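You operate a simulated robot arm through the tools that you are given. There is no shell and no other tool.

Carry out the task below with a simulated robot arm. There is one attempt and no reset: what you move stays moved.

## Task
Rub the dark stain off the turntable's block, then seat the locating ring there.
Fine: the purple block is in the bench drawer; put it back and shut the drawer. What is to be rubbed or washed off counts as gone when no trace of it is left.

It is judged by the outcome, as a careful person would: the job done as asked, and still so three seconds after it is handed in. It fails if anything else is knocked over, pushed out of place, dropped, spilled or broken.

## Robot
A 6-joint arm with a two-finger gripper, fixed in place. Base frame: the origin is at the foot of the arm, x ahead of it, y to its left, z up. Lengths are in m, angles in rad, forces in N, time in s.
Its first joint turns from -2.897 to 2.897 rad. Payload 2.45 kg.
Tool frame: the origin (TCP) lies between the finger pads and is the grasp point; the fingertips stand 0.02 m ahead of it; z points along the fingers, y is the line along which they close. The gripper opens to 0.14 m. The gripper's body begins 0.168 m behind the TCP.
Orientation is that of the tool frame in the base frame, as [roll, pitch, yaw] about the fixed x, y, z axes, in that order (R = Rz(yaw) Ry(pitch) Rx(roll)). With the fingers straight down and closing along the base's y, the tool's x points along the base's -x, its y along +y and its z along -z.

## Interface
- The arm moves only by the tool jog_arm. Its arguments are lists of equal length, an entry for each row: "dp": the shift along the base's x, y, z in m, a list of three; "rot": the turn, a rotation vector about the base's x, y, z in rad, a list of three; "jaw": the gripper command, from -1 (fully open) to 1 (shut), values between in proportion. In form: {"dp": [[dx, dy, dz], ...], "rot": [[rx, ry, rz], ...], "jaw": [jaw, ...]}. A call has 1 to 20 rows; each row is the pose to reach, as a shift and turn from the pose commanded when the call began. Rows are played at 5 a second. More than 0.05 m and 0.15 rad between two rows, or a gripper value outside its range, and nothing of the call is played. Where a pose cannot be reached the arm comes as near as it can. A force on the tool above 40 N (or 10 N above the force at the start of the call, whichever is more), or a blocked arm, ends the call early, and 0.2 s more pass. Each finger travels about 0.045 m/s and halts on what it meets, pressing with about 28 N; the grip force reading is that of the motor and also rises with nothing between the fingers. The clock runs only during rows and for 0.2 s after the last one: add rows that repeat a pose to give the fingers time. The reply holds the time, the measured pose of the TCP, the force on the tool along the base axes, the opening and the grip force, in the units named above and with some noise, with the torque about the TCP (base axes, N m) and any sound that the robot's microphone picked up.
- Cameras (640 x 400 px; columns grow to the right, rows downward): "scene" is fixed at [0.2191, 0.499, 1.4577]; the picture's right is [-0.64, -0.77, 0.00], its down [-0.41, 0.34, -0.85] and it looks along [0.65, -0.54, -0.53] (base axes); focal length 313 px, centre (320, 200). "wrist" rides on the gripper at [0.078, 0.011, -0.209] in the tool frame; the picture's right is [-0.14, 0.99, 0.00], its down [-0.92, -0.13, -0.37] and it looks along [-0.36, -0.05, 0.93] (tool axes); focal length 280 px, centre (320, 200). There is no depth. A picture from a camera that has moved, and an enlarged one, comes with that camera's place and axes in the base frame and with its lens.
- get_image(camera): a new picture of that camera. The clock stands still meanwhile.
- enlarge(camera, box): a new picture of the part [left, top, right, bottom] of that camera's present view, enlarged. The clock stands still meanwhile.
- job_done(): hands the job in; it is judged then, once.

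Nothing tells you positions but the pictures and the camera data. Unless the task says otherwise, let go and move clear before handing in.

The tools are called as name(argument=value, ...) on one line, values as JSON. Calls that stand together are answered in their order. jog_arm: Moves the arm, as the interface text tells. Its arguments: {"type":"object","properties":{"dp":{"type":"array"},"rot":{"type":"array"},"jaw":{"type":"array"}},"required":["dp","rot","jaw"]} The other tools are called the same way: get_image (camera) takes a picture; enlarge (camera, box) takes an enlarged picture of a part of a camera's view; job_done () hands the job in.

At the start:

```text
t: 0.0
tool_pos: [0.8564, 0.1767, 1.1829]
orientation: [-3.142, -0.001, 3.141]
ft_force: [-0.3, 1.1, -0.4]
moment: [0.01, 0.0, 0.0]
grip_width: 0.1398
grasp_force: 0.1
```

scene: 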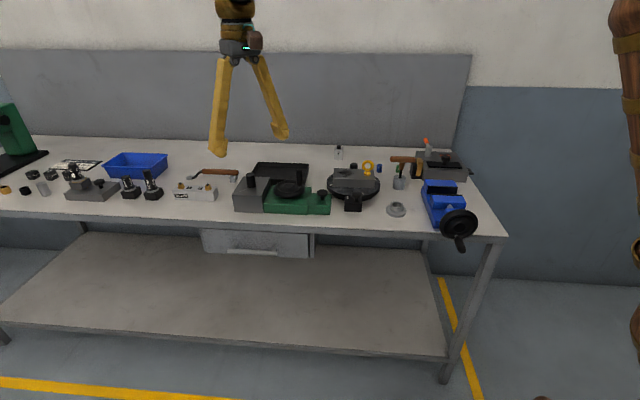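
wrist: 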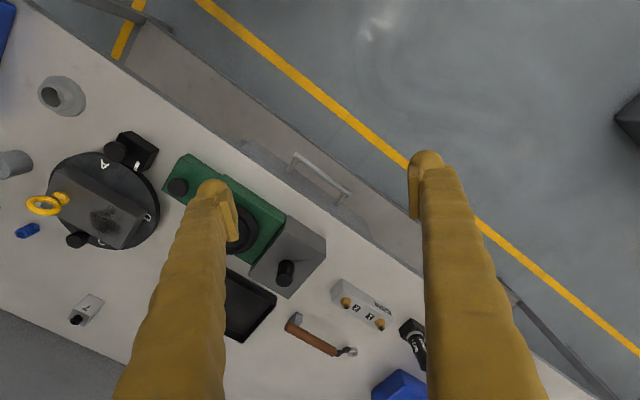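

I see a bench with a turntable (dark disc with a grey block that bears a dark stain), a yellow ring, a blue vise, a drawer under the bench, and many other items. I'll look closer before moving anything.

enlarge(camera="scene", box=[320, 130, 480, 230])

enlarge(camera="scene", box=[180, 140, 340, 260])

enlarge(camera="scene", box=[0, 130, 200, 230])

enlarge(camera="wrist", box=[0, 60, 200, 260])

```text
4.00 times, centred on (400, 180) of scene
camera zoom: at [0.2191, 0.499, 1.4577], right [-0.64, -0.77, 0.0], down [-0.41, 0.34, -0.85], along [0.65, -0.54, -0.53], focal length 1252 px, centre (0, 280)
```

zoom: 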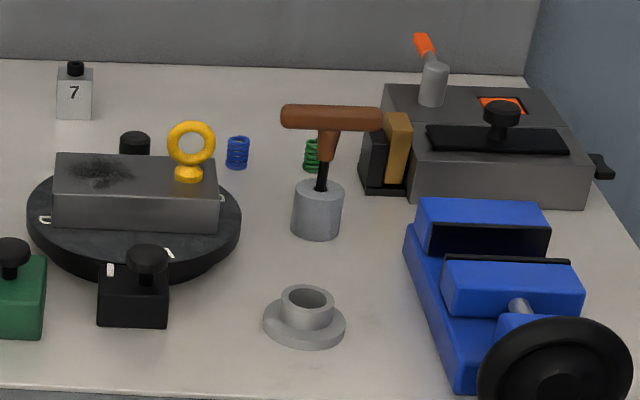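

```text
3.33 times, centred on (260, 200) of scene
camera zoom: at [0.2191, 0.499, 1.4577], right [-0.64, -0.77, 0.0], down [-0.41, 0.34, -0.85], along [0.65, -0.54, -0.53], focal length 1044 px, centre (520, 200)
```

zoom: 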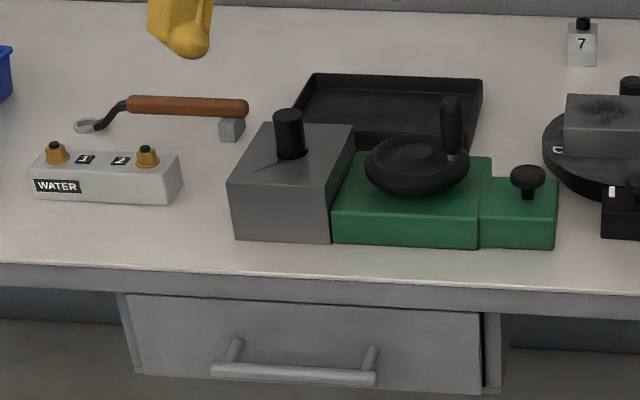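

```text
3.20 times, centred on (100, 180) of scene
camera zoom: at [0.2191, 0.499, 1.4577], right [-0.64, -0.77, 0.0], down [-0.41, 0.34, -0.85], along [0.65, -0.54, -0.53], focal length 1002 px, centre (1024, 264)
```

zoom: 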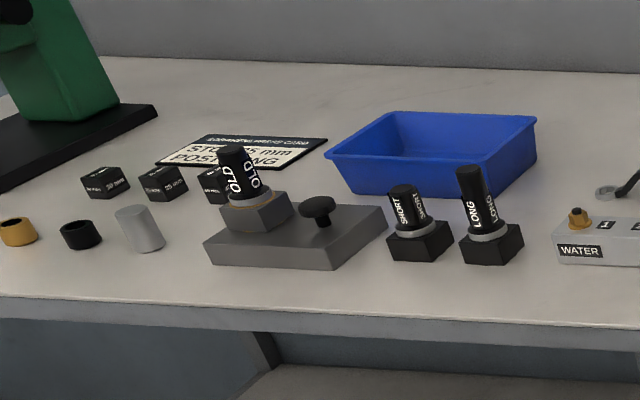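

```text
2.00 times, centred on (100, 160) of wrist
camera zoom: at [0.7776, 0.1874, 1.3908], right [0.14, 0.99, 0.0], down [0.92, -0.13, 0.37], along [0.36, -0.05, -0.93], focal length 561 px, centre (760, 280)
```

zoom: 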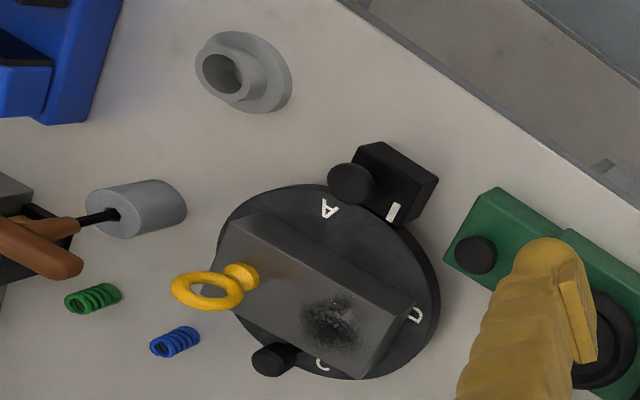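

The table top comes out at about z≈0.86, the turntable near (0.92, -0.255), and a flanged grey ring near (0.73, -0.26). I take the drawer handle to be near (0.975, 0.166, 0.745). I'll zoom in on these more.

enlarge(camera="wrist", box=[30, 120, 180, 260])

enlarge(camera="wrist", box=[220, 120, 420, 260])

enlarge(camera="scene", box=[320, 150, 420, 220])

enlarge(camera="scene", box=[190, 215, 330, 275])

```text
2.86 times, centred on (105, 190) of wrist
camera zoom: at [0.7776, 0.1874, 1.3908], right [0.14, 0.99, 0.0], down [0.92, -0.13, 0.37], along [0.36, -0.05, -0.93], focal length 801 px, centre (934, 229)
```

zoom: 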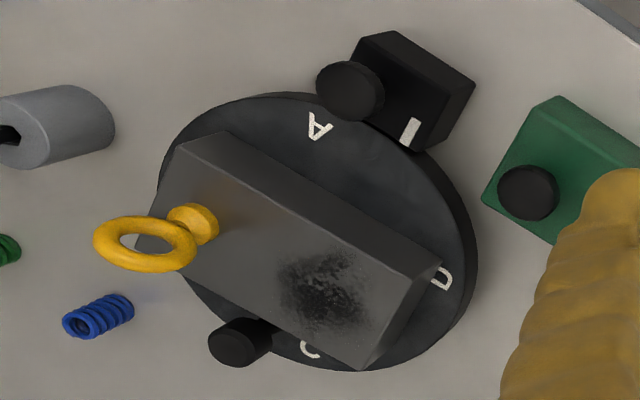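

```text
2.86 times, centred on (320, 190) of wrist
camera zoom: at [0.7776, 0.1874, 1.3908], right [0.14, 0.99, 0.0], down [0.92, -0.13, 0.37], along [0.36, -0.05, -0.93], focal length 801 px, centre (320, 229)
```

zoom: 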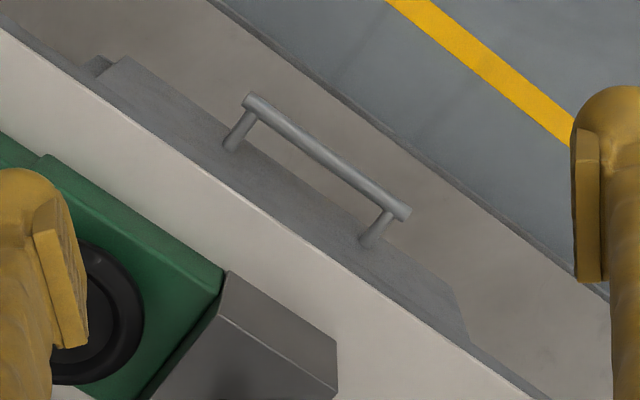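

```text
5.71 times, centred on (370, 185) of scene
camera zoom: at [0.2191, 0.499, 1.4577], right [-0.64, -0.77, 0.0], down [-0.41, 0.34, -0.85], along [0.65, -0.54, -0.53], focal length 1789 px, centre (34, 286)
```

zoom: 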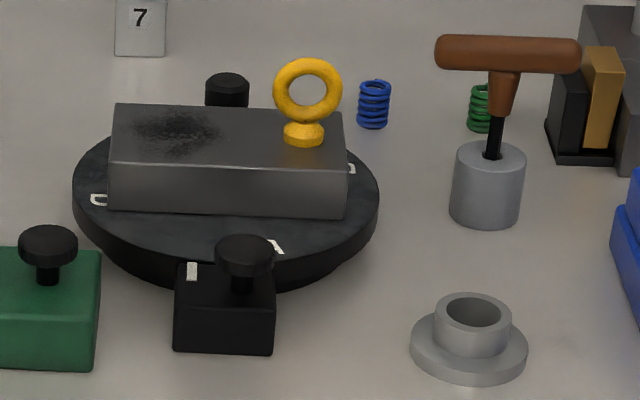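

```text
4.57 times, centred on (260, 245) of scene
camera zoom: at [0.2191, 0.499, 1.4577], right [-0.64, -0.77, 0.0], down [-0.41, 0.34, -0.85], along [0.65, -0.54, -0.53], focal length 1431 px, centre (594, -6)
```

zoom: 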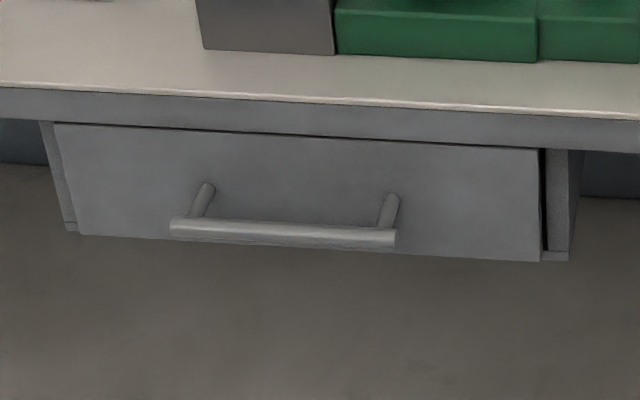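

I can make out a lock block with a knob at the turntable, letters A–D on its disc, and the block with a stain and an eye bolt. Next I'll raise the arm over towards the turntable to see the hidden sides of the block.

jog_arm(dp=[[-0.01, -0.04, 0], [-0.02, -0.08, 0], [-0.03, -0.12, 0], [-0.04, -0.16, 0], [-0.05, -0.2, 0], [-0.06, -0.24, 0], [-0.06, -0.28, 0], [-0.06, -0.32, 0], [-0.06, -0.36, 0]], rot=[[0, 0, 0.14], [0, 0, 0.28], [0, 0, 0.42], [0, 0, 0.56], [0, 0, 0.7], [0, 0, 0.84], [0, 0, 0.98], [0, 0, 1.12], [0, 0, 1.26]], jaw=[-1, -1, -1, -1, -1, -1, -1, -1, -1])

get_image(camera="wrist")

get_image(camera="scene")

```text
t: 2.0
tool_pos: [0.7958, -0.1821, 1.1833]
orientation: [3.14, 0.0, -1.878]
ft_force: [0.0, -0.4, 0.8]
moment: [0.0, 0.0, 0.02]
grip_width: 0.1402
grasp_force: 0.0
```

```text
taken
camera wrist: at [0.7621, -0.254, 1.3914], right [-0.9, 0.43, 0.0], down [0.4, 0.84, 0.37], along [0.16, 0.33, -0.93], focal length 280 px, centre (320, 200)
```

wrist: 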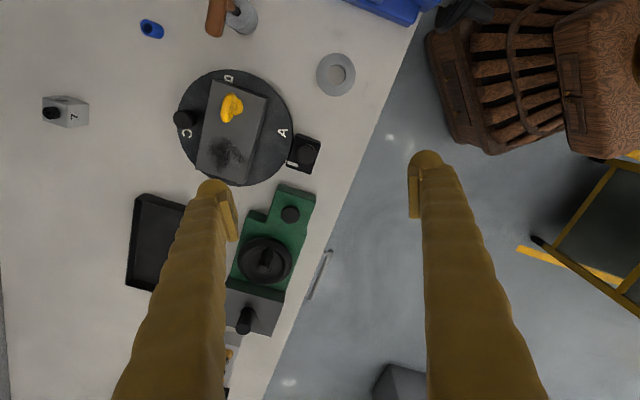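

```text
taken
```

scene: 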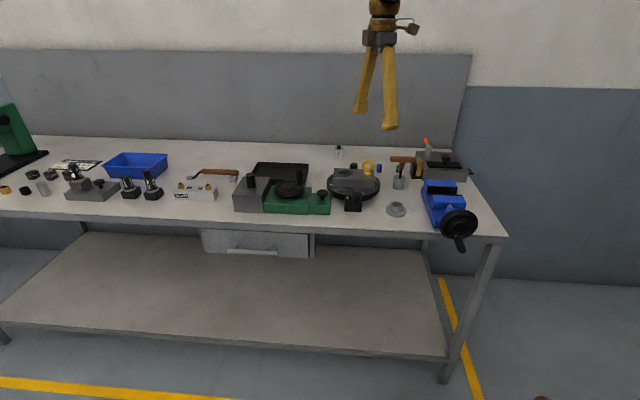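

The wrist camera now looks at the turntable from its other end. I'll zoom in on it before tilting further.

enlarge(camera="wrist", box=[160, 50, 370, 200])

enlarge(camera="wrist", box=[130, 0, 450, 100])

```text
2.67 times, centred on (265, 125) of wrist
camera zoom: at [0.7621, -0.254, 1.3914], right [-0.9, 0.43, 0.0], down [0.4, 0.84, 0.37], along [0.16, 0.33, -0.93], focal length 748 px, centre (467, 400)
```

zoom: 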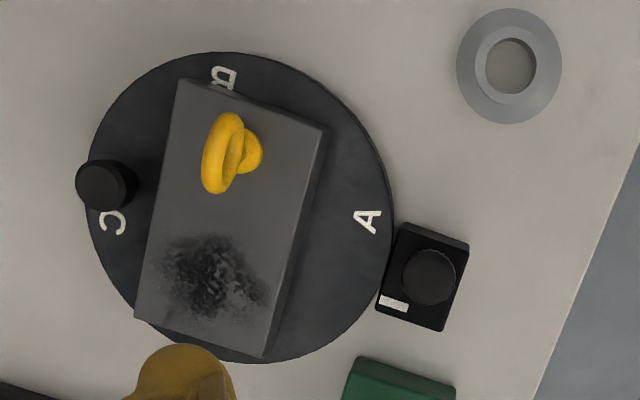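

```text
2.00 times, centred on (290, 50) of wrist
camera zoom: at [0.7621, -0.254, 1.3914], right [-0.9, 0.43, 0.0], down [0.4, 0.84, 0.37], along [0.16, 0.33, -0.93], focal length 561 px, centre (380, 500)
```

zoom: 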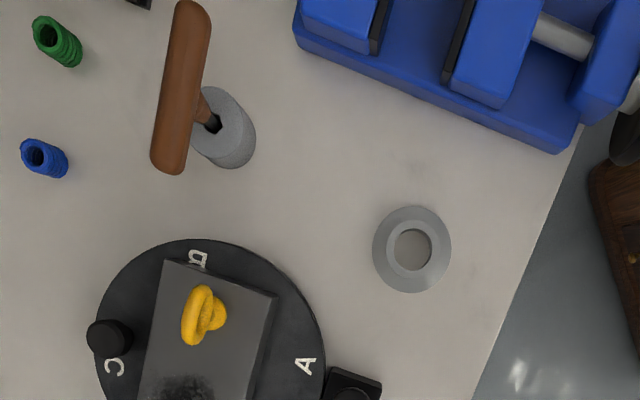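

The visible faces of the block show no seat, so I'll turn the wrist camera round to the block's far side (C side).

jog_arm(dp=[[0.01, -0.01, 0], [0.03, -0.02, 0], [0.05, -0.03, 0], [0.07, -0.04, 0], [0.09, -0.05, 0], [0.11, -0.06, 0], [0.12, -0.07, 0], [0.13, -0.08, 0]], rot=[[0, 0, 0.14], [0, 0, 0.28], [0, 0, 0.42], [0, 0, 0.56], [0, 0, 0.7], [0, 0, 0.84], [0, 0, 0.98], [0, 0, 1.1]], jaw=[-1, -1, -1, -1, -1, -1, -1, -1])

get_image(camera="wrist")

```text
t: 3.8
tool_pos: [0.925, -0.2643, 1.1843]
orientation: [-3.14, 0.0, -0.778]
ft_force: [-0.6, 0.5, 0.2]
moment: [-0.01, -0.01, -0.01]
grip_width: 0.1401
grasp_force: 0.1
```

```text
taken
camera wrist: at [0.9739, -0.3265, 1.3918], right [-0.79, -0.61, 0.0], down [-0.57, 0.74, 0.37], along [-0.22, 0.29, -0.93], focal length 280 px, centre (320, 200)
```

wrist: 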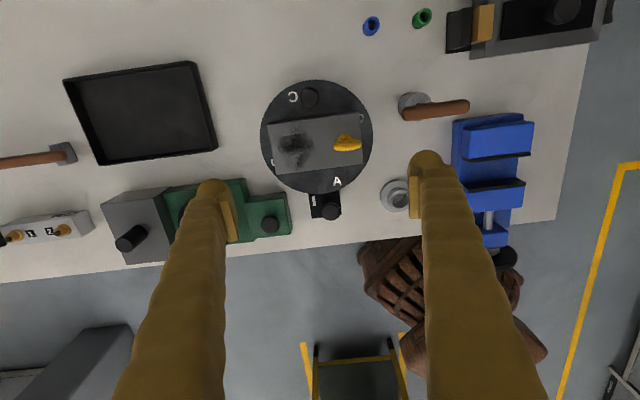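

I see the disc with C side blank on top; I need a more oblique look at the block's back face, so I'll tilt the tool to look from behind.

jog_arm(dp=[[0.005, -0.005, -0.01], [0.01, -0.01, -0.02], [0.015, -0.015, -0.03], [0.02, -0.02, -0.04], [0.02, -0.02, -0.05]], rot=[[0.085, 0.085, 0], [0.17, 0.17, 0], [0.255, 0.255, 0], [0.34, 0.34, 0], [0.42, 0.42, 0]], jaw=[-1, -1, -1, -1, -1])

get_image(camera="wrist")

```text
t: 5.0
tool_pos: [0.9207, -0.271, 1.1095]
orientation: [-3.128, 0.581, -0.781]
ft_force: [-0.6, 0.1, -0.4]
moment: [-0.06, -0.03, 0.0]
grip_width: 0.1398
grasp_force: 0.1
out of reach, approached as far as the arm can: row 5
```

```text
taken
camera wrist: at [1.0403, -0.407, 1.242], right [-0.78, -0.62, 0.07], down [-0.32, 0.49, 0.81], along [-0.54, 0.62, -0.58], focal length 280 px, centre (320, 200)
```

wrist: 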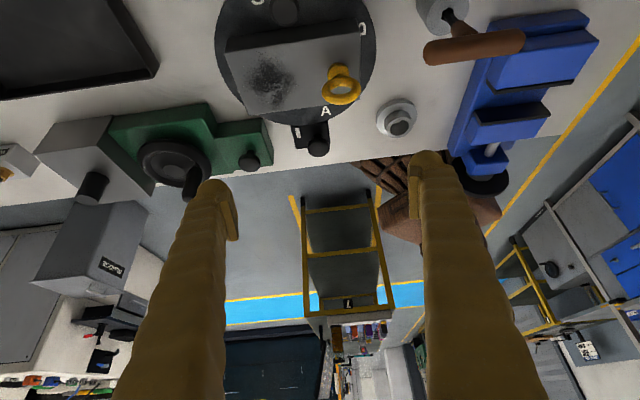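

enlarge(camera="wrist", box=[200, 0, 400, 125])

enlarge(camera="wrist", box=[330, 60, 470, 150])

```text
3.20 times, centred on (300, 62) of wrist
camera zoom: at [1.0403, -0.407, 1.242], right [-0.78, -0.62, 0.07], down [-0.32, 0.49, 0.81], along [-0.54, 0.62, -0.58], focal length 897 px, centre (384, 640)
```

zoom: 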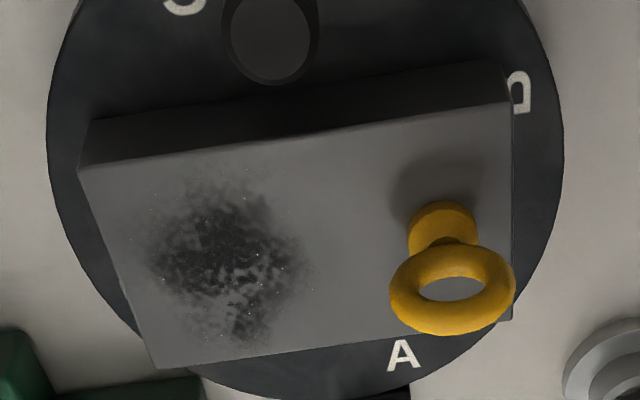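

```text
4.44 times, centred on (400, 105) of wrist
camera zoom: at [1.0403, -0.407, 1.242], right [-0.78, -0.62, 0.07], down [-0.32, 0.49, 0.81], along [-0.54, 0.62, -0.58], focal length 1246 px, centre (-36, 622)
```

zoom: 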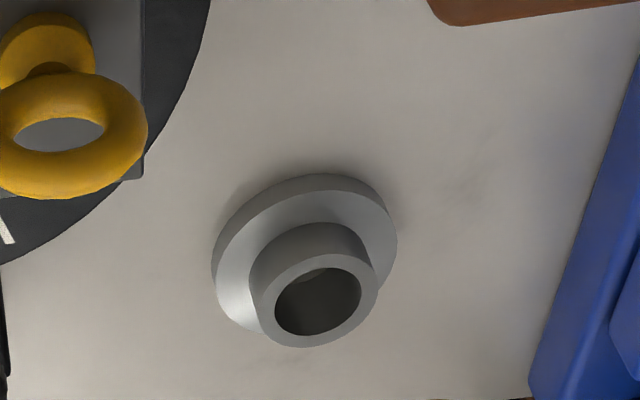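

enlarge(camera="wrist", box=[215, 0, 375, 60])

enlarge(camera="wrist", box=[280, 100, 350, 165])

```text
4.00 times, centred on (295, 30) of wrist
camera zoom: at [1.0403, -0.407, 1.242], right [-0.78, -0.62, 0.07], down [-0.32, 0.49, 0.81], along [-0.54, 0.62, -0.58], focal length 1122 px, centre (420, 880)
```

zoom: 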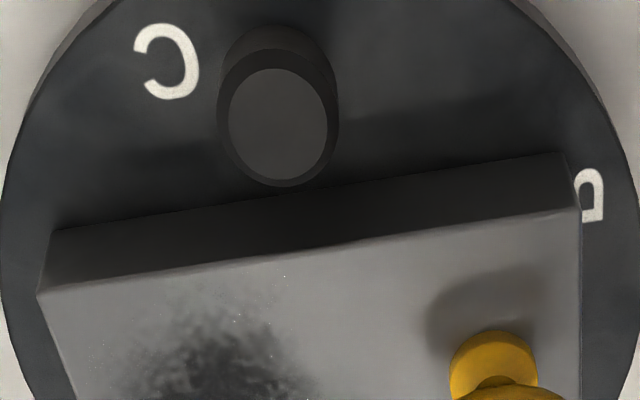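

```text
6.15 times, centred on (315, 132) of wrist
camera zoom: at [1.0403, -0.407, 1.242], right [-0.78, -0.62, 0.07], down [-0.32, 0.49, 0.81], along [-0.54, 0.62, -0.58], focal length 1726 px, centre (351, 615)
```

zoom: 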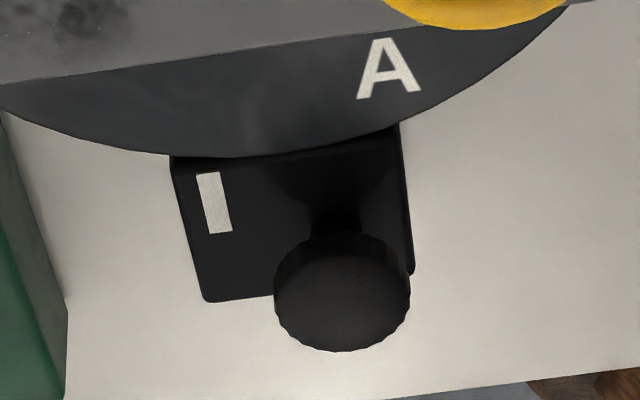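

The back face looks plain too. I'll check the remaining end (B side) of the block from the -x,-y direction, undoing the tilt first.

jog_arm(dp=[[-0.01, 0.0, 0.02], [-0.03, 0.0, 0.04], [-0.05, 0, 0.05], [-0.07, 0, 0.06], [-0.1, 0, 0.07]], rot=[[-0.085, -0.085, 0], [-0.17, -0.17, 0], [-0.255, -0.255, 0], [-0.34, -0.34, 0], [-0.41, -0.41, 0]], jaw=[-1, -1, -1, -1, -1])

```text
t: 6.2
tool_pos: [0.8216, -0.2716, 1.1792]
orientation: [3.14, 0.016, -0.781]
ft_force: [0.3, 0.0, -0.9]
moment: [0.04, 0.04, -0.01]
grip_width: 0.14
grasp_force: 0.1
```

jog_arm(dp=[[0, -0.01, 0], [0, -0.02, 0], [0, -0.03, 0], [-0.01, -0.04, 0], [-0.02, -0.05, 0], [-0.03, -0.06, 0], [-0.04, -0.07, 0], [-0.05, -0.08, 0], [-0.06, -0.09, 0], [-0.06, -0.1, 0], [-0.06, -0.1, 0]], rot=[[0, 0, -0.145], [0, 0, -0.29], [0, 0, -0.435], [0, 0, -0.58], [0, 0, -0.725], [0, 0, -0.87], [0, 0, -1.015], [0, 0, -1.16], [0, 0, -1.305], [0, 0, -1.45], [0, 0, -1.575]], jaw=[-1, -1, -1, -1, -1, -1, -1, -1, -1, -1, -1])

get_image(camera="wrist")

```text
t: 8.6
tool_pos: [0.7607, -0.3717, 1.1806]
orientation: [-3.141, 0.013, -2.358]
ft_force: [0.8, -0.1, 0.1]
moment: [0.01, 0.05, 0.03]
grip_width: 0.1399
grasp_force: 0.0
```

```text
taken
camera wrist: at [0.6966, -0.421, 1.3882], right [-0.6, 0.8, 0.0], down [0.74, 0.56, 0.38], along [0.3, 0.23, -0.92], focal length 280 px, centre (320, 200)
```

wrist: 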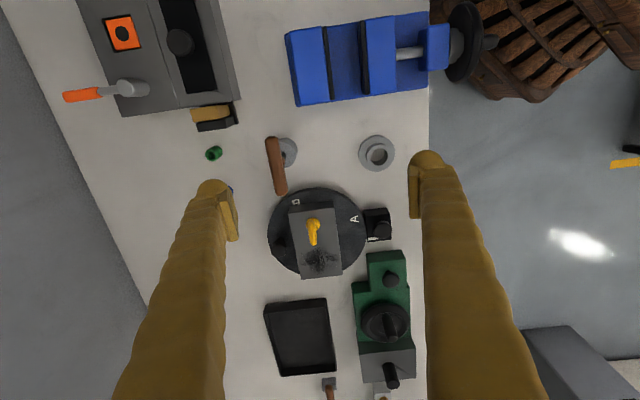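

enlarge(camera="wrist", box=[260, 175, 400, 290])

enlarge(camera="wrist", box=[70, 0, 250, 170])

```text
3.48 times, centred on (330, 232) of wrist
camera zoom: at [0.6966, -0.421, 1.3882], right [-0.6, 0.8, 0.0], down [0.74, 0.56, 0.38], along [0.3, 0.23, -0.92], focal length 975 px, centre (285, 87)
```

zoom: 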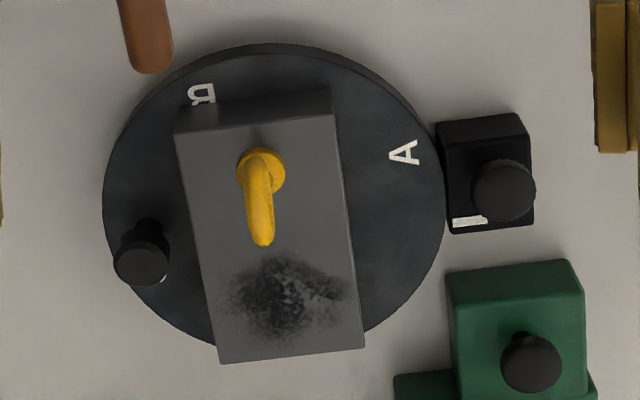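

```text
2.35 times, centred on (160, 85) of wrist
camera zoom: at [0.6966, -0.421, 1.3882], right [-0.6, 0.8, 0.0], down [0.74, 0.56, 0.38], along [0.3, 0.23, -0.92], focal length 660 px, centre (696, 471)
```

zoom: 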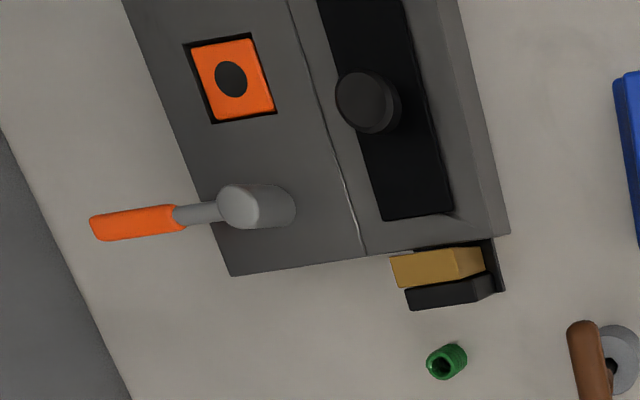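

All the faces of the block are plain, so the ring presumably sits on the cleaned spot on top (stain ≈ (0.948, -0.226, 0.929)). Now I'll move to the drawer side, tilting the tool to point horizontally at the drawer front.

jog_arm(dp=[[0, 0.045, 0], [0, 0.09, 0], [0, 0.135, 0], [0, 0.18, 0], [0, 0.225, 0], [0, 0.27, 0], [0, 0.315, 0], [0, 0.36, 0], [-0.005, 0.405, 0], [-0.01, 0.45, 0], [-0.01, 0.495, -0.01], [-0.01, 0.54, -0.03], [-0.01, 0.585, -0.05], [-0.01, 0.63, -0.07], [-0.01, 0.675, -0.09], [-0.01, 0.72, -0.11]], rot=[[0, 0, 0], [0, 0, 0], [0, 0, 0], [0, 0, 0], [-0.09, -0.09, 0], [-0.18, -0.18, 0], [-0.27, -0.27, 0], [-0.36, -0.36, 0], [-0.45, -0.45, 0], [-0.54, -0.54, 0], [-0.63, -0.63, 0], [-0.72, -0.72, 0], [-0.81, -0.81, 0], [-0.9, -0.9, 0], [-1.0, -1.0, 0], [-1.1, -1.1, 0]], jaw=[-1, -1, -1, -1, -1, -1, -1, -1, -1, -1, -1, -1, -1, -1, -1, -1])

get_image(camera="wrist")

get_image(camera="scene")

```text
t: 12.0
tool_pos: [0.7513, 0.3501, 1.0707]
orientation: [-1.585, 0.001, -2.341]
ft_force: [-0.9, 0.2, -0.5]
moment: [0.03, 0.04, -0.01]
grip_width: 0.1402
grasp_force: 0.1
```

```text
taken
camera wrist: at [0.547, 0.4398, 1.0625], right [0.09, 0.11, -0.99], down [0.38, 0.92, 0.13], along [0.92, -0.39, 0.04], focal length 280 px, centre (320, 200)
```

wrist: 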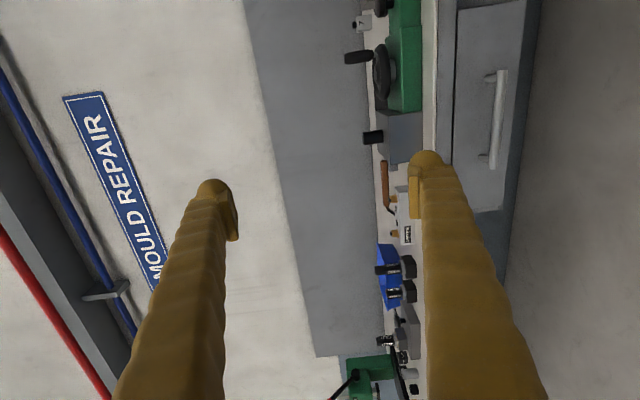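

```text
taken
```

scene: 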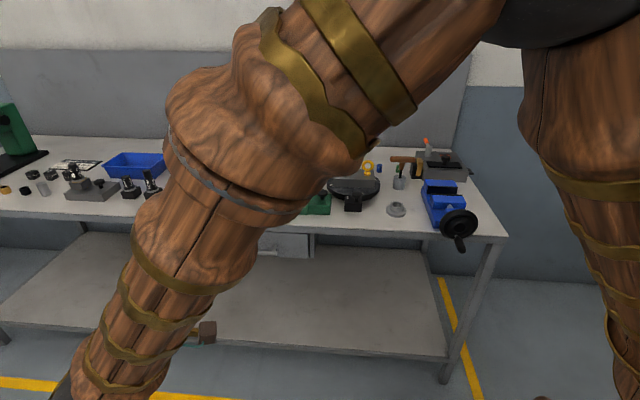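

The sign reads "MOULD REPAIR"; the drawer front and handle are in view at the right. I'll zoom in on the handle to fix its place.

enlarge(camera="wrist", box=[430, 0, 550, 220])

enlarge(camera="wrist", box=[340, 0, 440, 200])

```text
1.82 times, centred on (490, 110) of wrist
camera zoom: at [0.547, 0.4398, 1.0625], right [0.09, 0.11, -0.99], down [0.38, 0.92, 0.13], along [0.92, -0.39, 0.04], focal length 510 px, centre (11, 364)
```

zoom: 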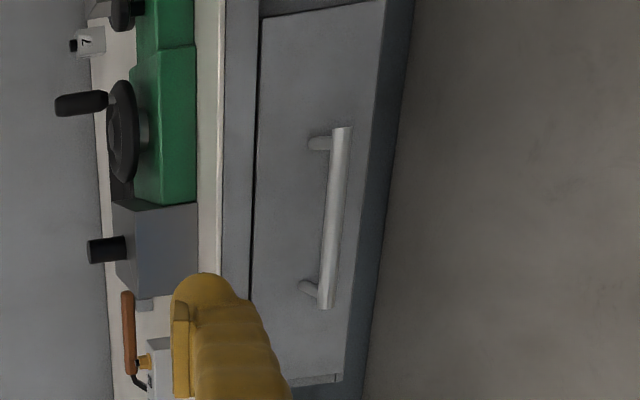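

```text
2.00 times, centred on (390, 100) of wrist
camera zoom: at [0.547, 0.4398, 1.0625], right [0.09, 0.11, -0.99], down [0.38, 0.92, 0.13], along [0.92, -0.39, 0.04], focal length 561 px, centre (180, 400)
```

zoom: 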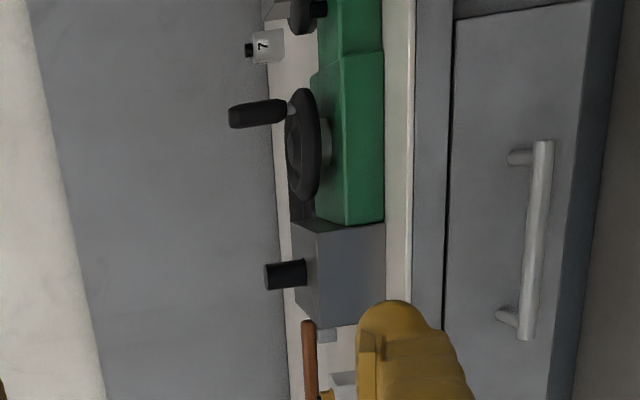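

The handle sits low on the drawer front, about mid (0.964, 0.165, 0.766). I'll go down in front of it, partly closing the jaw.

jog_arm(dp=[[0.005, -0.003, -0.045], [0.01, -0.006, -0.09], [0.015, -0.01, -0.135], [0.02, -0.012, -0.18], [0.025, -0.015, -0.225], [0.03, -0.018, -0.27], [0.03, -0.018, -0.3], [0.03, -0.018, -0.3]], rot=[[0, 0, 0], [0, 0, 0], [0, 0, 0], [0, 0, 0], [0, 0, 0], [0, 0, 0], [0, 0, 0], [0, 0, 0]], jaw=[-0.8, -0.6, -0.4, -0.2, -0.2, -0.2, -0.2, -0.2])

get_image(camera="wrist")

get_image(camera="scene")

```text
t: 13.8
tool_pos: [0.7809, 0.3309, 0.77]
orientation: [-1.587, 0.001, -2.343]
ft_force: [-0.4, 0.4, -0.1]
moment: [-0.01, 0.02, -0.03]
grip_width: 0.0841
grasp_force: 0.1
```

```text
taken
camera wrist: at [0.5765, 0.4204, 0.7627], right [0.09, 0.11, -0.99], down [0.38, 0.92, 0.13], along [0.92, -0.39, 0.04], focal length 280 px, centre (320, 200)
```

wrist: 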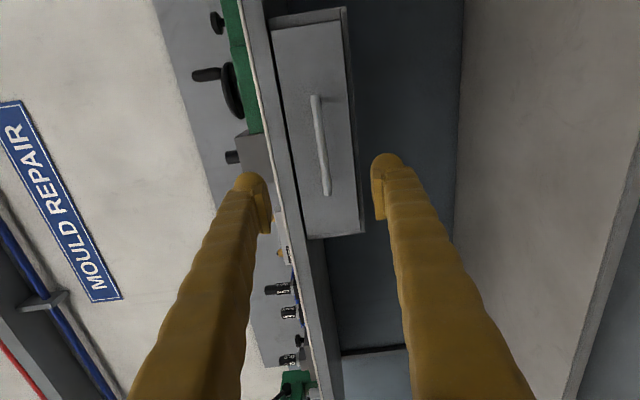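

```text
taken
```

scene: 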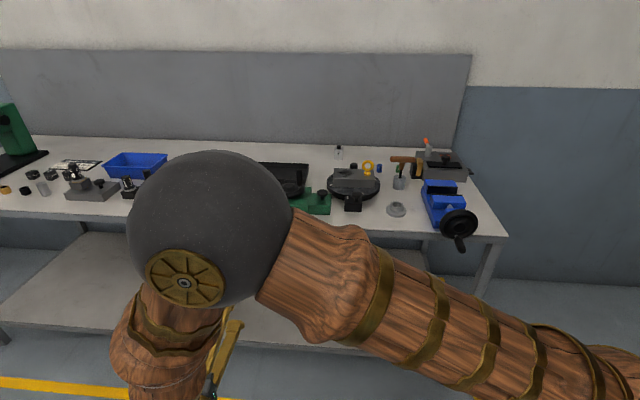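

The bar's mid is about (0.963, 0.167, 0.768), and the fingers straddle it at the right height. I'll advance most of the way and check again.

jog_arm(dp=[[0.035, -0.03, 0], [0.07, -0.06, 0], [0.1, -0.09, -0.001], [0.125, -0.11, -0.002], [0.145, -0.13, -0.002]], rot=[[0, 0, 0], [0, 0, 0], [0, 0, 0], [0, 0, 0], [0, 0, 0]], jaw=[-0.2, -0.2, -0.2, -0.2, -0.2])

get_image(camera="wrist")

```text
t: 15.0
tool_pos: [0.9251, 0.2014, 0.7694]
orientation: [-1.587, -0.002, -2.343]
ft_force: [-0.1, 0.9, 0.0]
moment: [-0.01, 0.04, -0.03]
grip_width: 0.084
grasp_force: 0.0
```

```text
taken
camera wrist: at [0.7216, 0.2908, 0.7606], right [0.08, 0.11, -0.99], down [0.38, 0.92, 0.13], along [0.92, -0.39, 0.04], focal length 280 px, centre (320, 200)
```

wrist: 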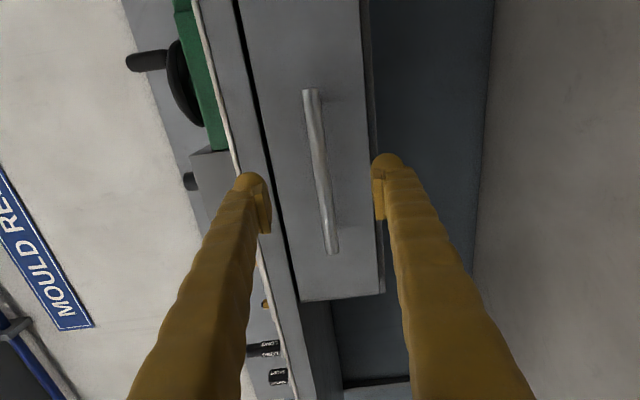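

The fingers straddle the bar; I'll advance about 0.048 m and close on it.

jog_arm(dp=[[0.012, -0.012, 0], [0.024, -0.024, 0], [0.034, -0.034, 0], [0.034, -0.034, 0], [0.034, -0.034, 0], [0.034, -0.034, 0], [0.034, -0.034, 0], [0.034, -0.034, 0], [0.034, -0.034, 0], [0.034, -0.034, 0], [0.034, -0.034, 0]], rot=[[0, 0, 0], [0, 0, 0], [0, 0, 0], [0, 0, 0], [0, 0, 0], [0, 0, 0], [0, 0, 0], [0, 0, 0], [0, 0, 0], [0, 0, 0], [0, 0, 0]], jaw=[-0.2, -0.2, -0.2, 0.2, 0.6, 1, 1, 1, 1, 1, 1])

get_image(camera="wrist")

```text
t: 17.2
tool_pos: [0.9601, 0.1674, 0.7662]
orientation: [-1.591, -0.002, -2.34]
ft_force: [4.8, 1.9, -5.7]
moment: [0.17, -0.2, 0.23]
grip_width: 0.0104
grasp_force: 37.2
stopped in row 11: the force on the tool passed its limit at 41 N (the readings are from after the stop); the commanded pose is now the measured one
```

```text
taken
camera wrist: at [0.7553, 0.2569, 0.7585], right [0.08, 0.11, -0.99], down [0.38, 0.92, 0.13], along [0.92, -0.39, 0.03], focal length 280 px, centre (320, 200)
```

wrist: 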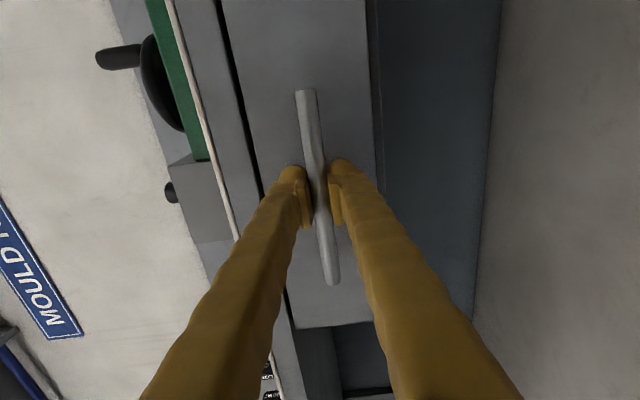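

The bar is gripped. Now I'll pull the drawer straight out, in modest steps.

jog_arm(dp=[[-0.007, 0.007, 0], [-0.014, 0.014, 0], [-0.028, 0.028, 0], [-0.042, 0.042, 0], [-0.056, 0.056, 0], [-0.07, 0.07, 0], [-0.084, 0.084, 0], [-0.098, 0.098, 0]], rot=[[0, 0, 0], [0, 0, 0], [0, 0, 0], [0, 0, 0], [0, 0, 0], [0, 0, 0], [0, 0, 0], [0, 0, 0]], jaw=[1, 1, 1, 1, 1, 1, 1, 1])

get_image(camera="wrist")

get_image(camera="scene")

```text
t: 19.0
tool_pos: [0.8607, 0.2646, 0.7666]
orientation: [-1.587, -0.002, -2.34]
ft_force: [12.3, 13.1, -25.8]
moment: [0.14, -0.11, 0.71]
grip_width: 0.0103
grasp_force: 38.0
```

```text
taken
camera wrist: at [0.657, 0.3547, 0.7585], right [0.08, 0.11, -0.99], down [0.38, 0.92, 0.13], along [0.92, -0.38, 0.03], focal length 280 px, centre (320, 200)
```

wrist: 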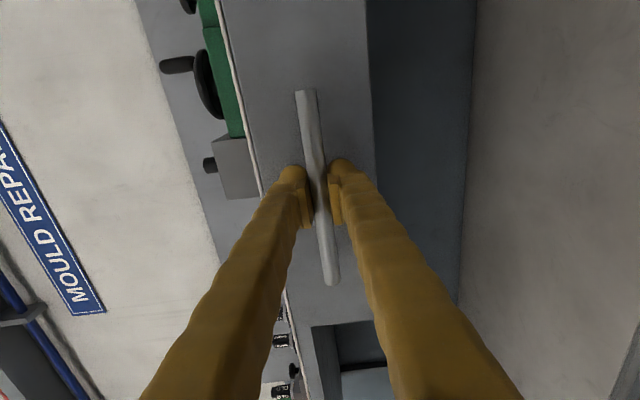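

```text
taken
```

scene: 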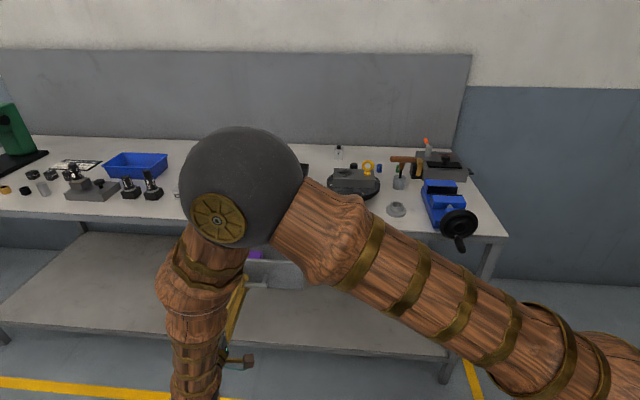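

The drawer slides out and something purple shows inside. I'll zoom in before pulling further.

enlarge(camera="scene", box=[220, 220, 320, 300])

```text
5.00 times, centred on (270, 260) of scene
camera zoom: at [0.2191, 0.499, 1.4577], right [-0.64, -0.77, 0.0], down [-0.41, 0.34, -0.85], along [0.65, -0.54, -0.53], focal length 1565 px, centre (570, -100)
```

zoom: 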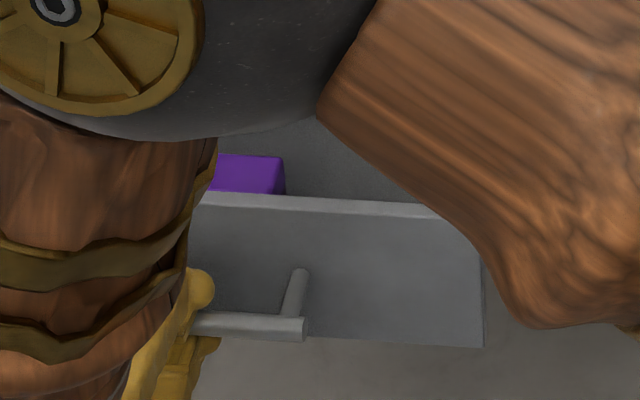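

jog_arm(dp=[[-0.007, 0.0075, 0], [-0.014, 0.015, 0], [-0.021, 0.0225, 0], [-0.028, 0.03, 0], [-0.035, 0.037, 0]], rot=[[0, 0, 0], [0, 0, 0], [0, 0, 0], [0, 0, 0], [0, 0, 0]], jaw=[1, 1, 1, 1, 1])

enlarge(camera="scene", box=[180, 200, 340, 320])

```text
t: 20.2
tool_pos: [0.8247, 0.3014, 0.7662]
orientation: [-1.587, -0.004, -2.343]
ft_force: [-20.5, -20.2, -17.8]
moment: [0.14, -0.13, -0.11]
grip_width: 0.0108
grasp_force: 38.0
```

```text
3.33 times, centred on (260, 260) of scene
camera zoom: at [0.2191, 0.499, 1.4577], right [-0.64, -0.77, 0.0], down [-0.41, 0.34, -0.85], along [0.65, -0.54, -0.53], focal length 1044 px, centre (520, 0)
```

zoom: 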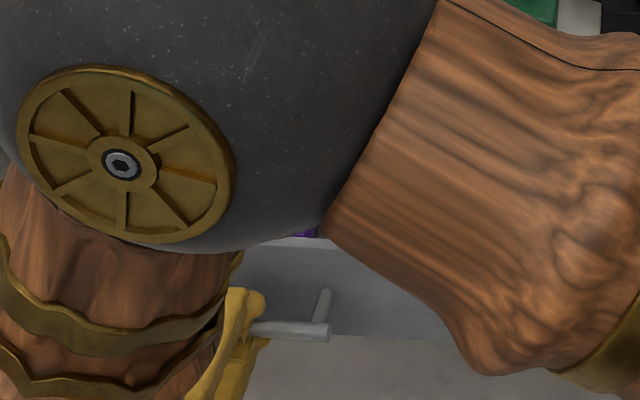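

The drawer is open about 0.19 m. I'll let go of the handle and back away, then rise for a look into the drawer.

jog_arm(dp=[[0, 0, 0], [0, 0, 0], [0, 0, 0], [0, 0, 0], [-0.01, 0.01, 0], [-0.03, 0.03, 0], [-0.05, 0.05, 0], [-0.07, 0.07, 0]], rot=[[0, 0, 0], [0, 0, 0], [0, 0, 0], [0, 0, 0], [0, 0, 0], [0, 0, 0], [0, 0, 0], [0, 0, 0]], jaw=[0.5, 0, -0.2, -0.3, -0.3, -0.3, -0.3, -0.3])

```text
t: 22.0
tool_pos: [0.7559, 0.3724, 0.7672]
orientation: [-1.588, -0.002, -2.342]
ft_force: [-0.2, -0.1, 0.1]
moment: [0.0, 0.0, -0.01]
grip_width: 0.0909
grasp_force: 0.0
```

jog_arm(dp=[[0, 0, 0.04], [0, 0, 0.08], [0, 0, 0.12], [0, 0, 0.16], [0.005, -0.01, 0.2], [0.01, -0.02, 0.23], [0.015, -0.03, 0.26], [0.02, -0.04, 0.29], [0.025, -0.05, 0.31], [0.03, -0.06, 0.33], [0.03, -0.07, 0.34], [0.03, -0.08, 0.34]], rot=[[0, 0, 0], [0.1, 0.1, 0], [0.2, 0.2, 0], [0.3, 0.3, 0], [0.4, 0.4, 0], [0.5, 0.5, 0], [0.6, 0.6, 0], [0.7, 0.7, 0], [0.8, 0.8, 0], [0.9, 0.9, 0], [1.0, 1.0, 0], [1.1, 1.1, 0]], jaw=[-0.3, -0.3, -0.3, -0.3, -0.3, -0.3, -0.3, -0.3, -0.3, -0.3, -0.3, -0.3])

get_image(camera="wrist")

get_image(camera="scene")

```text
t: 24.6
tool_pos: [0.7854, 0.2935, 1.1053]
orientation: [3.135, 0.015, -2.353]
ft_force: [0.1, 0.1, 0.2]
moment: [0.0, 0.0, 0.0]
grip_width: 0.0909
grasp_force: 0.1
```

```text
taken
camera wrist: at [0.722, 0.2423, 1.3138], right [-0.61, 0.8, 0.01], down [0.74, 0.56, 0.38], along [0.3, 0.24, -0.92], focal length 280 px, centre (320, 200)
```

wrist: 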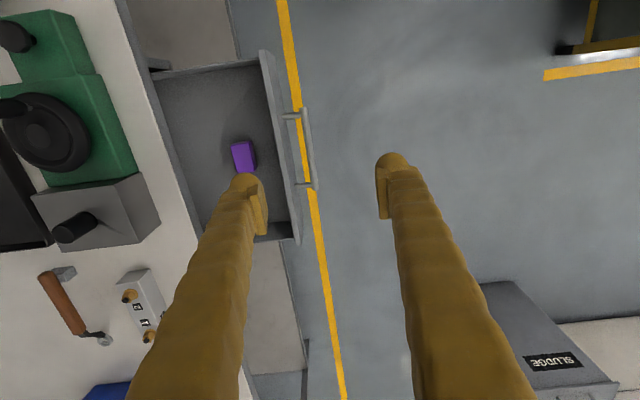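

```text
taken
```

scene: 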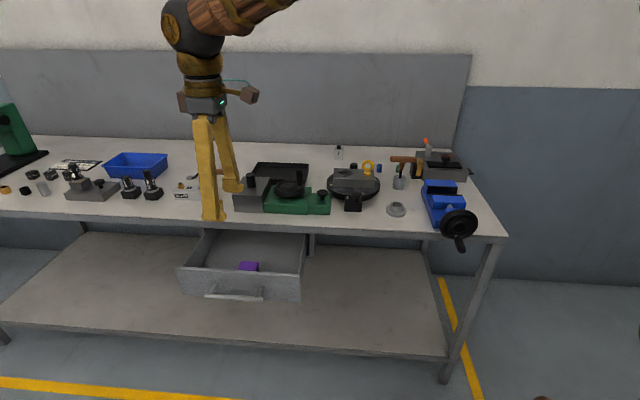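

The drawer is open with the purple block lying in it. I'll zoom in on it in both cameras.

enlarge(camera="wrist", box=[140, 40, 340, 250])

enlarge(camera="scene", box=[170, 220, 320, 310])

```text
1.90 times, centred on (240, 145) of wrist
camera zoom: at [0.722, 0.2423, 1.3138], right [-0.61, 0.8, 0.01], down [0.74, 0.56, 0.38], along [0.3, 0.24, -0.92], focal length 534 px, centre (472, 305)
```

zoom: 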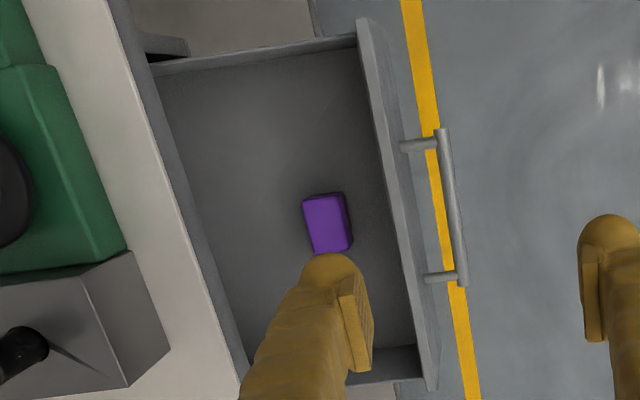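

```text
4.27 times, centred on (245, 265) of scene
camera zoom: at [0.2191, 0.499, 1.4577], right [-0.64, -0.77, 0.0], down [-0.41, 0.34, -0.85], along [0.65, -0.54, -0.53], focal length 1336 px, centre (640, -77)
```

zoom: 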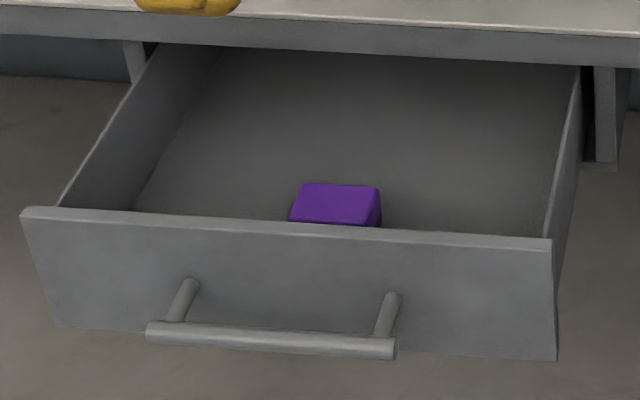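

The purple block lies at about (0.935, 0.202, top ≈0.735), long side along the drawer's width. I'll move above it for a straight look before gripping.

jog_arm(dp=[[0.03, -0.018, 0], [0.06, -0.036, 0], [0.09, -0.054, 0], [0.12, -0.073, -0.01], [0.15, -0.0915, -0.03], [0.15, -0.0915, -0.07], [0.15, -0.0915, -0.1]], rot=[[0, 0, 0], [0, 0, 0], [0, 0, 0], [0, 0, 0], [0, 0, 0], [0, 0, 0], [0, 0, 0]], jaw=[-0.3, -0.3, -0.3, -0.3, -0.3, -0.3, -0.3])

get_image(camera="wrist")

```text
t: 26.2
tool_pos: [0.9364, 0.2016, 1.0079]
orientation: [3.14, 0.014, -2.355]
ft_force: [0.1, 0.0, -0.2]
moment: [0.0, -0.04, 0.01]
grip_width: 0.0909
grasp_force: 0.0
```

```text
taken
camera wrist: at [0.872, 0.1505, 1.2143], right [-0.61, 0.8, 0.0], down [0.74, 0.56, 0.38], along [0.3, 0.23, -0.92], focal length 280 px, centre (320, 200)
```

wrist: 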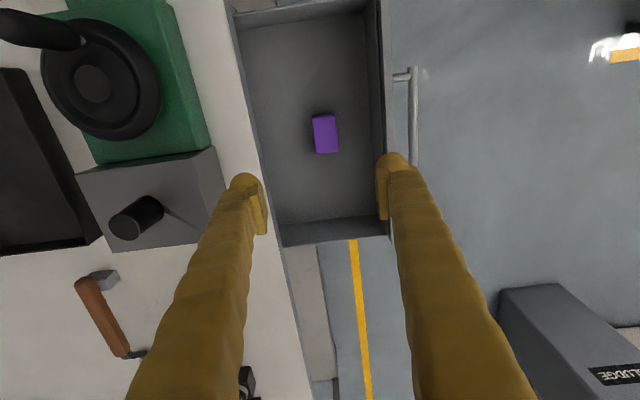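

enlarge(camera="wrist", box=[240, 70, 400, 190])

```text
3.33 times, centred on (320, 130) of wrist
camera zoom: at [0.872, 0.1505, 1.2143], right [-0.61, 0.8, 0.0], down [0.74, 0.56, 0.38], along [0.3, 0.23, -0.92], focal length 935 px, centre (320, 433)
```

zoom: 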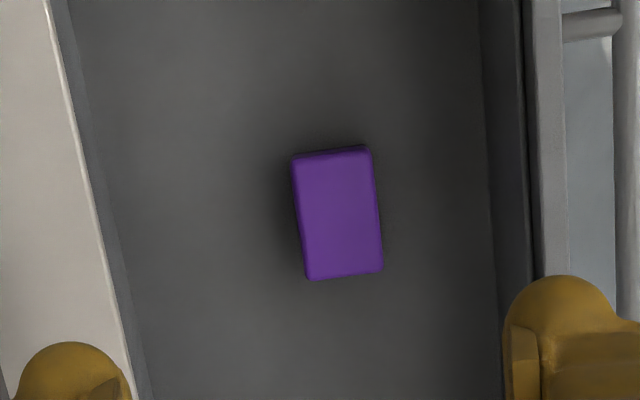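

The block measures about 0.040 × 0.062 m, centred at (0.927, 0.205), square to the drawer. I'll centre over it, level the tool, and descend part-way to refine the height.

jog_arm(dp=[[-0.005, 0.002, -0.04], [-0.0095, 0.0038, -0.08], [-0.0095, 0.0038, -0.12], [-0.0095, 0.0038, -0.16], [-0.0095, 0.0038, -0.19]], rot=[[-0.005, 0.005, 0], [-0.0099, 0.0099, 0], [-0.0099, 0.0099, 0], [-0.0099, 0.0099, 0], [-0.0099, 0.0099, 0]], jaw=[-0.2, -0.1, -0.1, -0.1, -0.1])

get_image(camera="wrist")

enlarge(camera="scene", box=[170, 200, 330, 310])

```text
t: 27.4
tool_pos: [0.9273, 0.2043, 0.8149]
orientation: [3.14, 0.001, -2.355]
ft_force: [-0.3, -0.2, 0.7]
moment: [-0.02, 0.01, 0.01]
grip_width: 0.0769
grasp_force: 0.1
```

```text
taken
camera wrist: at [0.8649, 0.1562, 1.0238], right [-0.6, 0.8, 0.0], down [0.74, 0.56, 0.37], along [0.29, 0.23, -0.93], focal length 280 px, centre (320, 200)
```

wrist: 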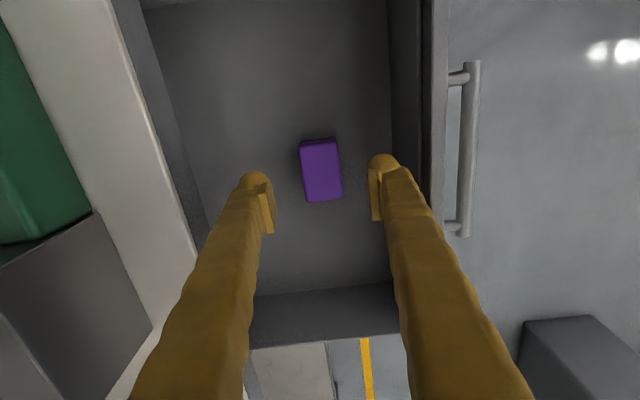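

```text
3.64 times, centred on (250, 255) of scene
camera zoom: at [0.2191, 0.499, 1.4577], right [-0.64, -0.77, 0.0], down [-0.41, 0.34, -0.85], along [0.65, -0.54, -0.53], focal length 1138 px, centre (574, 0)
```

zoom: 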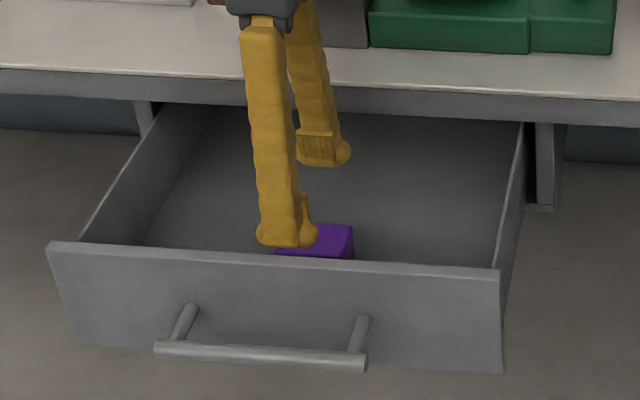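

enlarge(camera="wrist", box=[270, 120, 370, 220])

```text
4.00 times, centred on (320, 170) of wrist
camera zoom: at [0.8649, 0.1562, 1.0238], right [-0.6, 0.8, 0.0], down [0.74, 0.56, 0.37], along [0.29, 0.23, -0.93], focal length 1122 px, centre (320, 320)
```

zoom: 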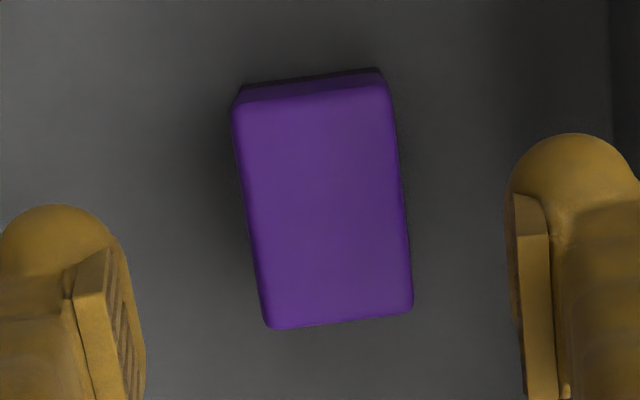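

The block's top is at z≈0.742 and it stands about 0.024 m tall on the drawer floor. I'll descend to TCP z≈0.748 so the fingertips stay clear of its underside, and close.

jog_arm(dp=[[0, 0.001, -0.03], [-0.0003, 0.0018, -0.055], [-0.0003, 0.0018, -0.067], [-0.0003, 0.0018, -0.067], [-0.0003, 0.0018, -0.067], [-0.0003, 0.0018, -0.067], [-0.0003, 0.0018, -0.067], [-0.0003, 0.0018, -0.067]], rot=[[0, 0, 0], [0, 0, 0], [0, 0, 0], [0, 0, 0], [0, 0, 0], [0, 0, 0], [0, 0, 0], [0, 0, 0]], jaw=[-0.1, -0.1, -0.1, 0.2, 0.5, 0.7, 0.7, 0.7])

get_image(camera="wrist")

```text
t: 29.2
tool_pos: [0.9275, 0.2065, 0.7501]
orientation: [3.141, -0.001, -2.353]
ft_force: [-0.6, 0.8, 0.0]
moment: [0.03, -0.01, -0.01]
grip_width: 0.0384
grasp_force: 27.8
```

```text
taken
camera wrist: at [0.8642, 0.1586, 0.9574], right [-0.6, 0.8, 0.0], down [0.74, 0.56, 0.37], along [0.29, 0.22, -0.93], focal length 280 px, centre (320, 200)
```

wrist: 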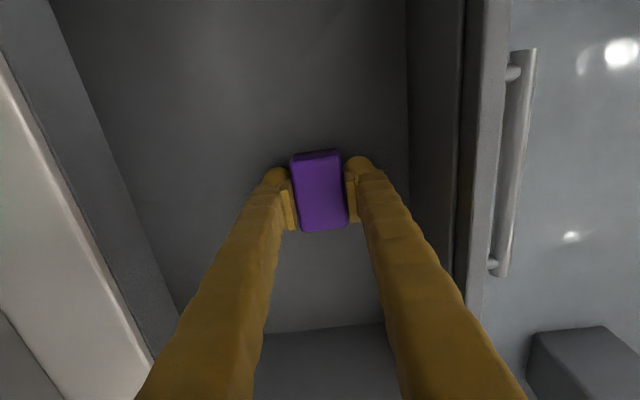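

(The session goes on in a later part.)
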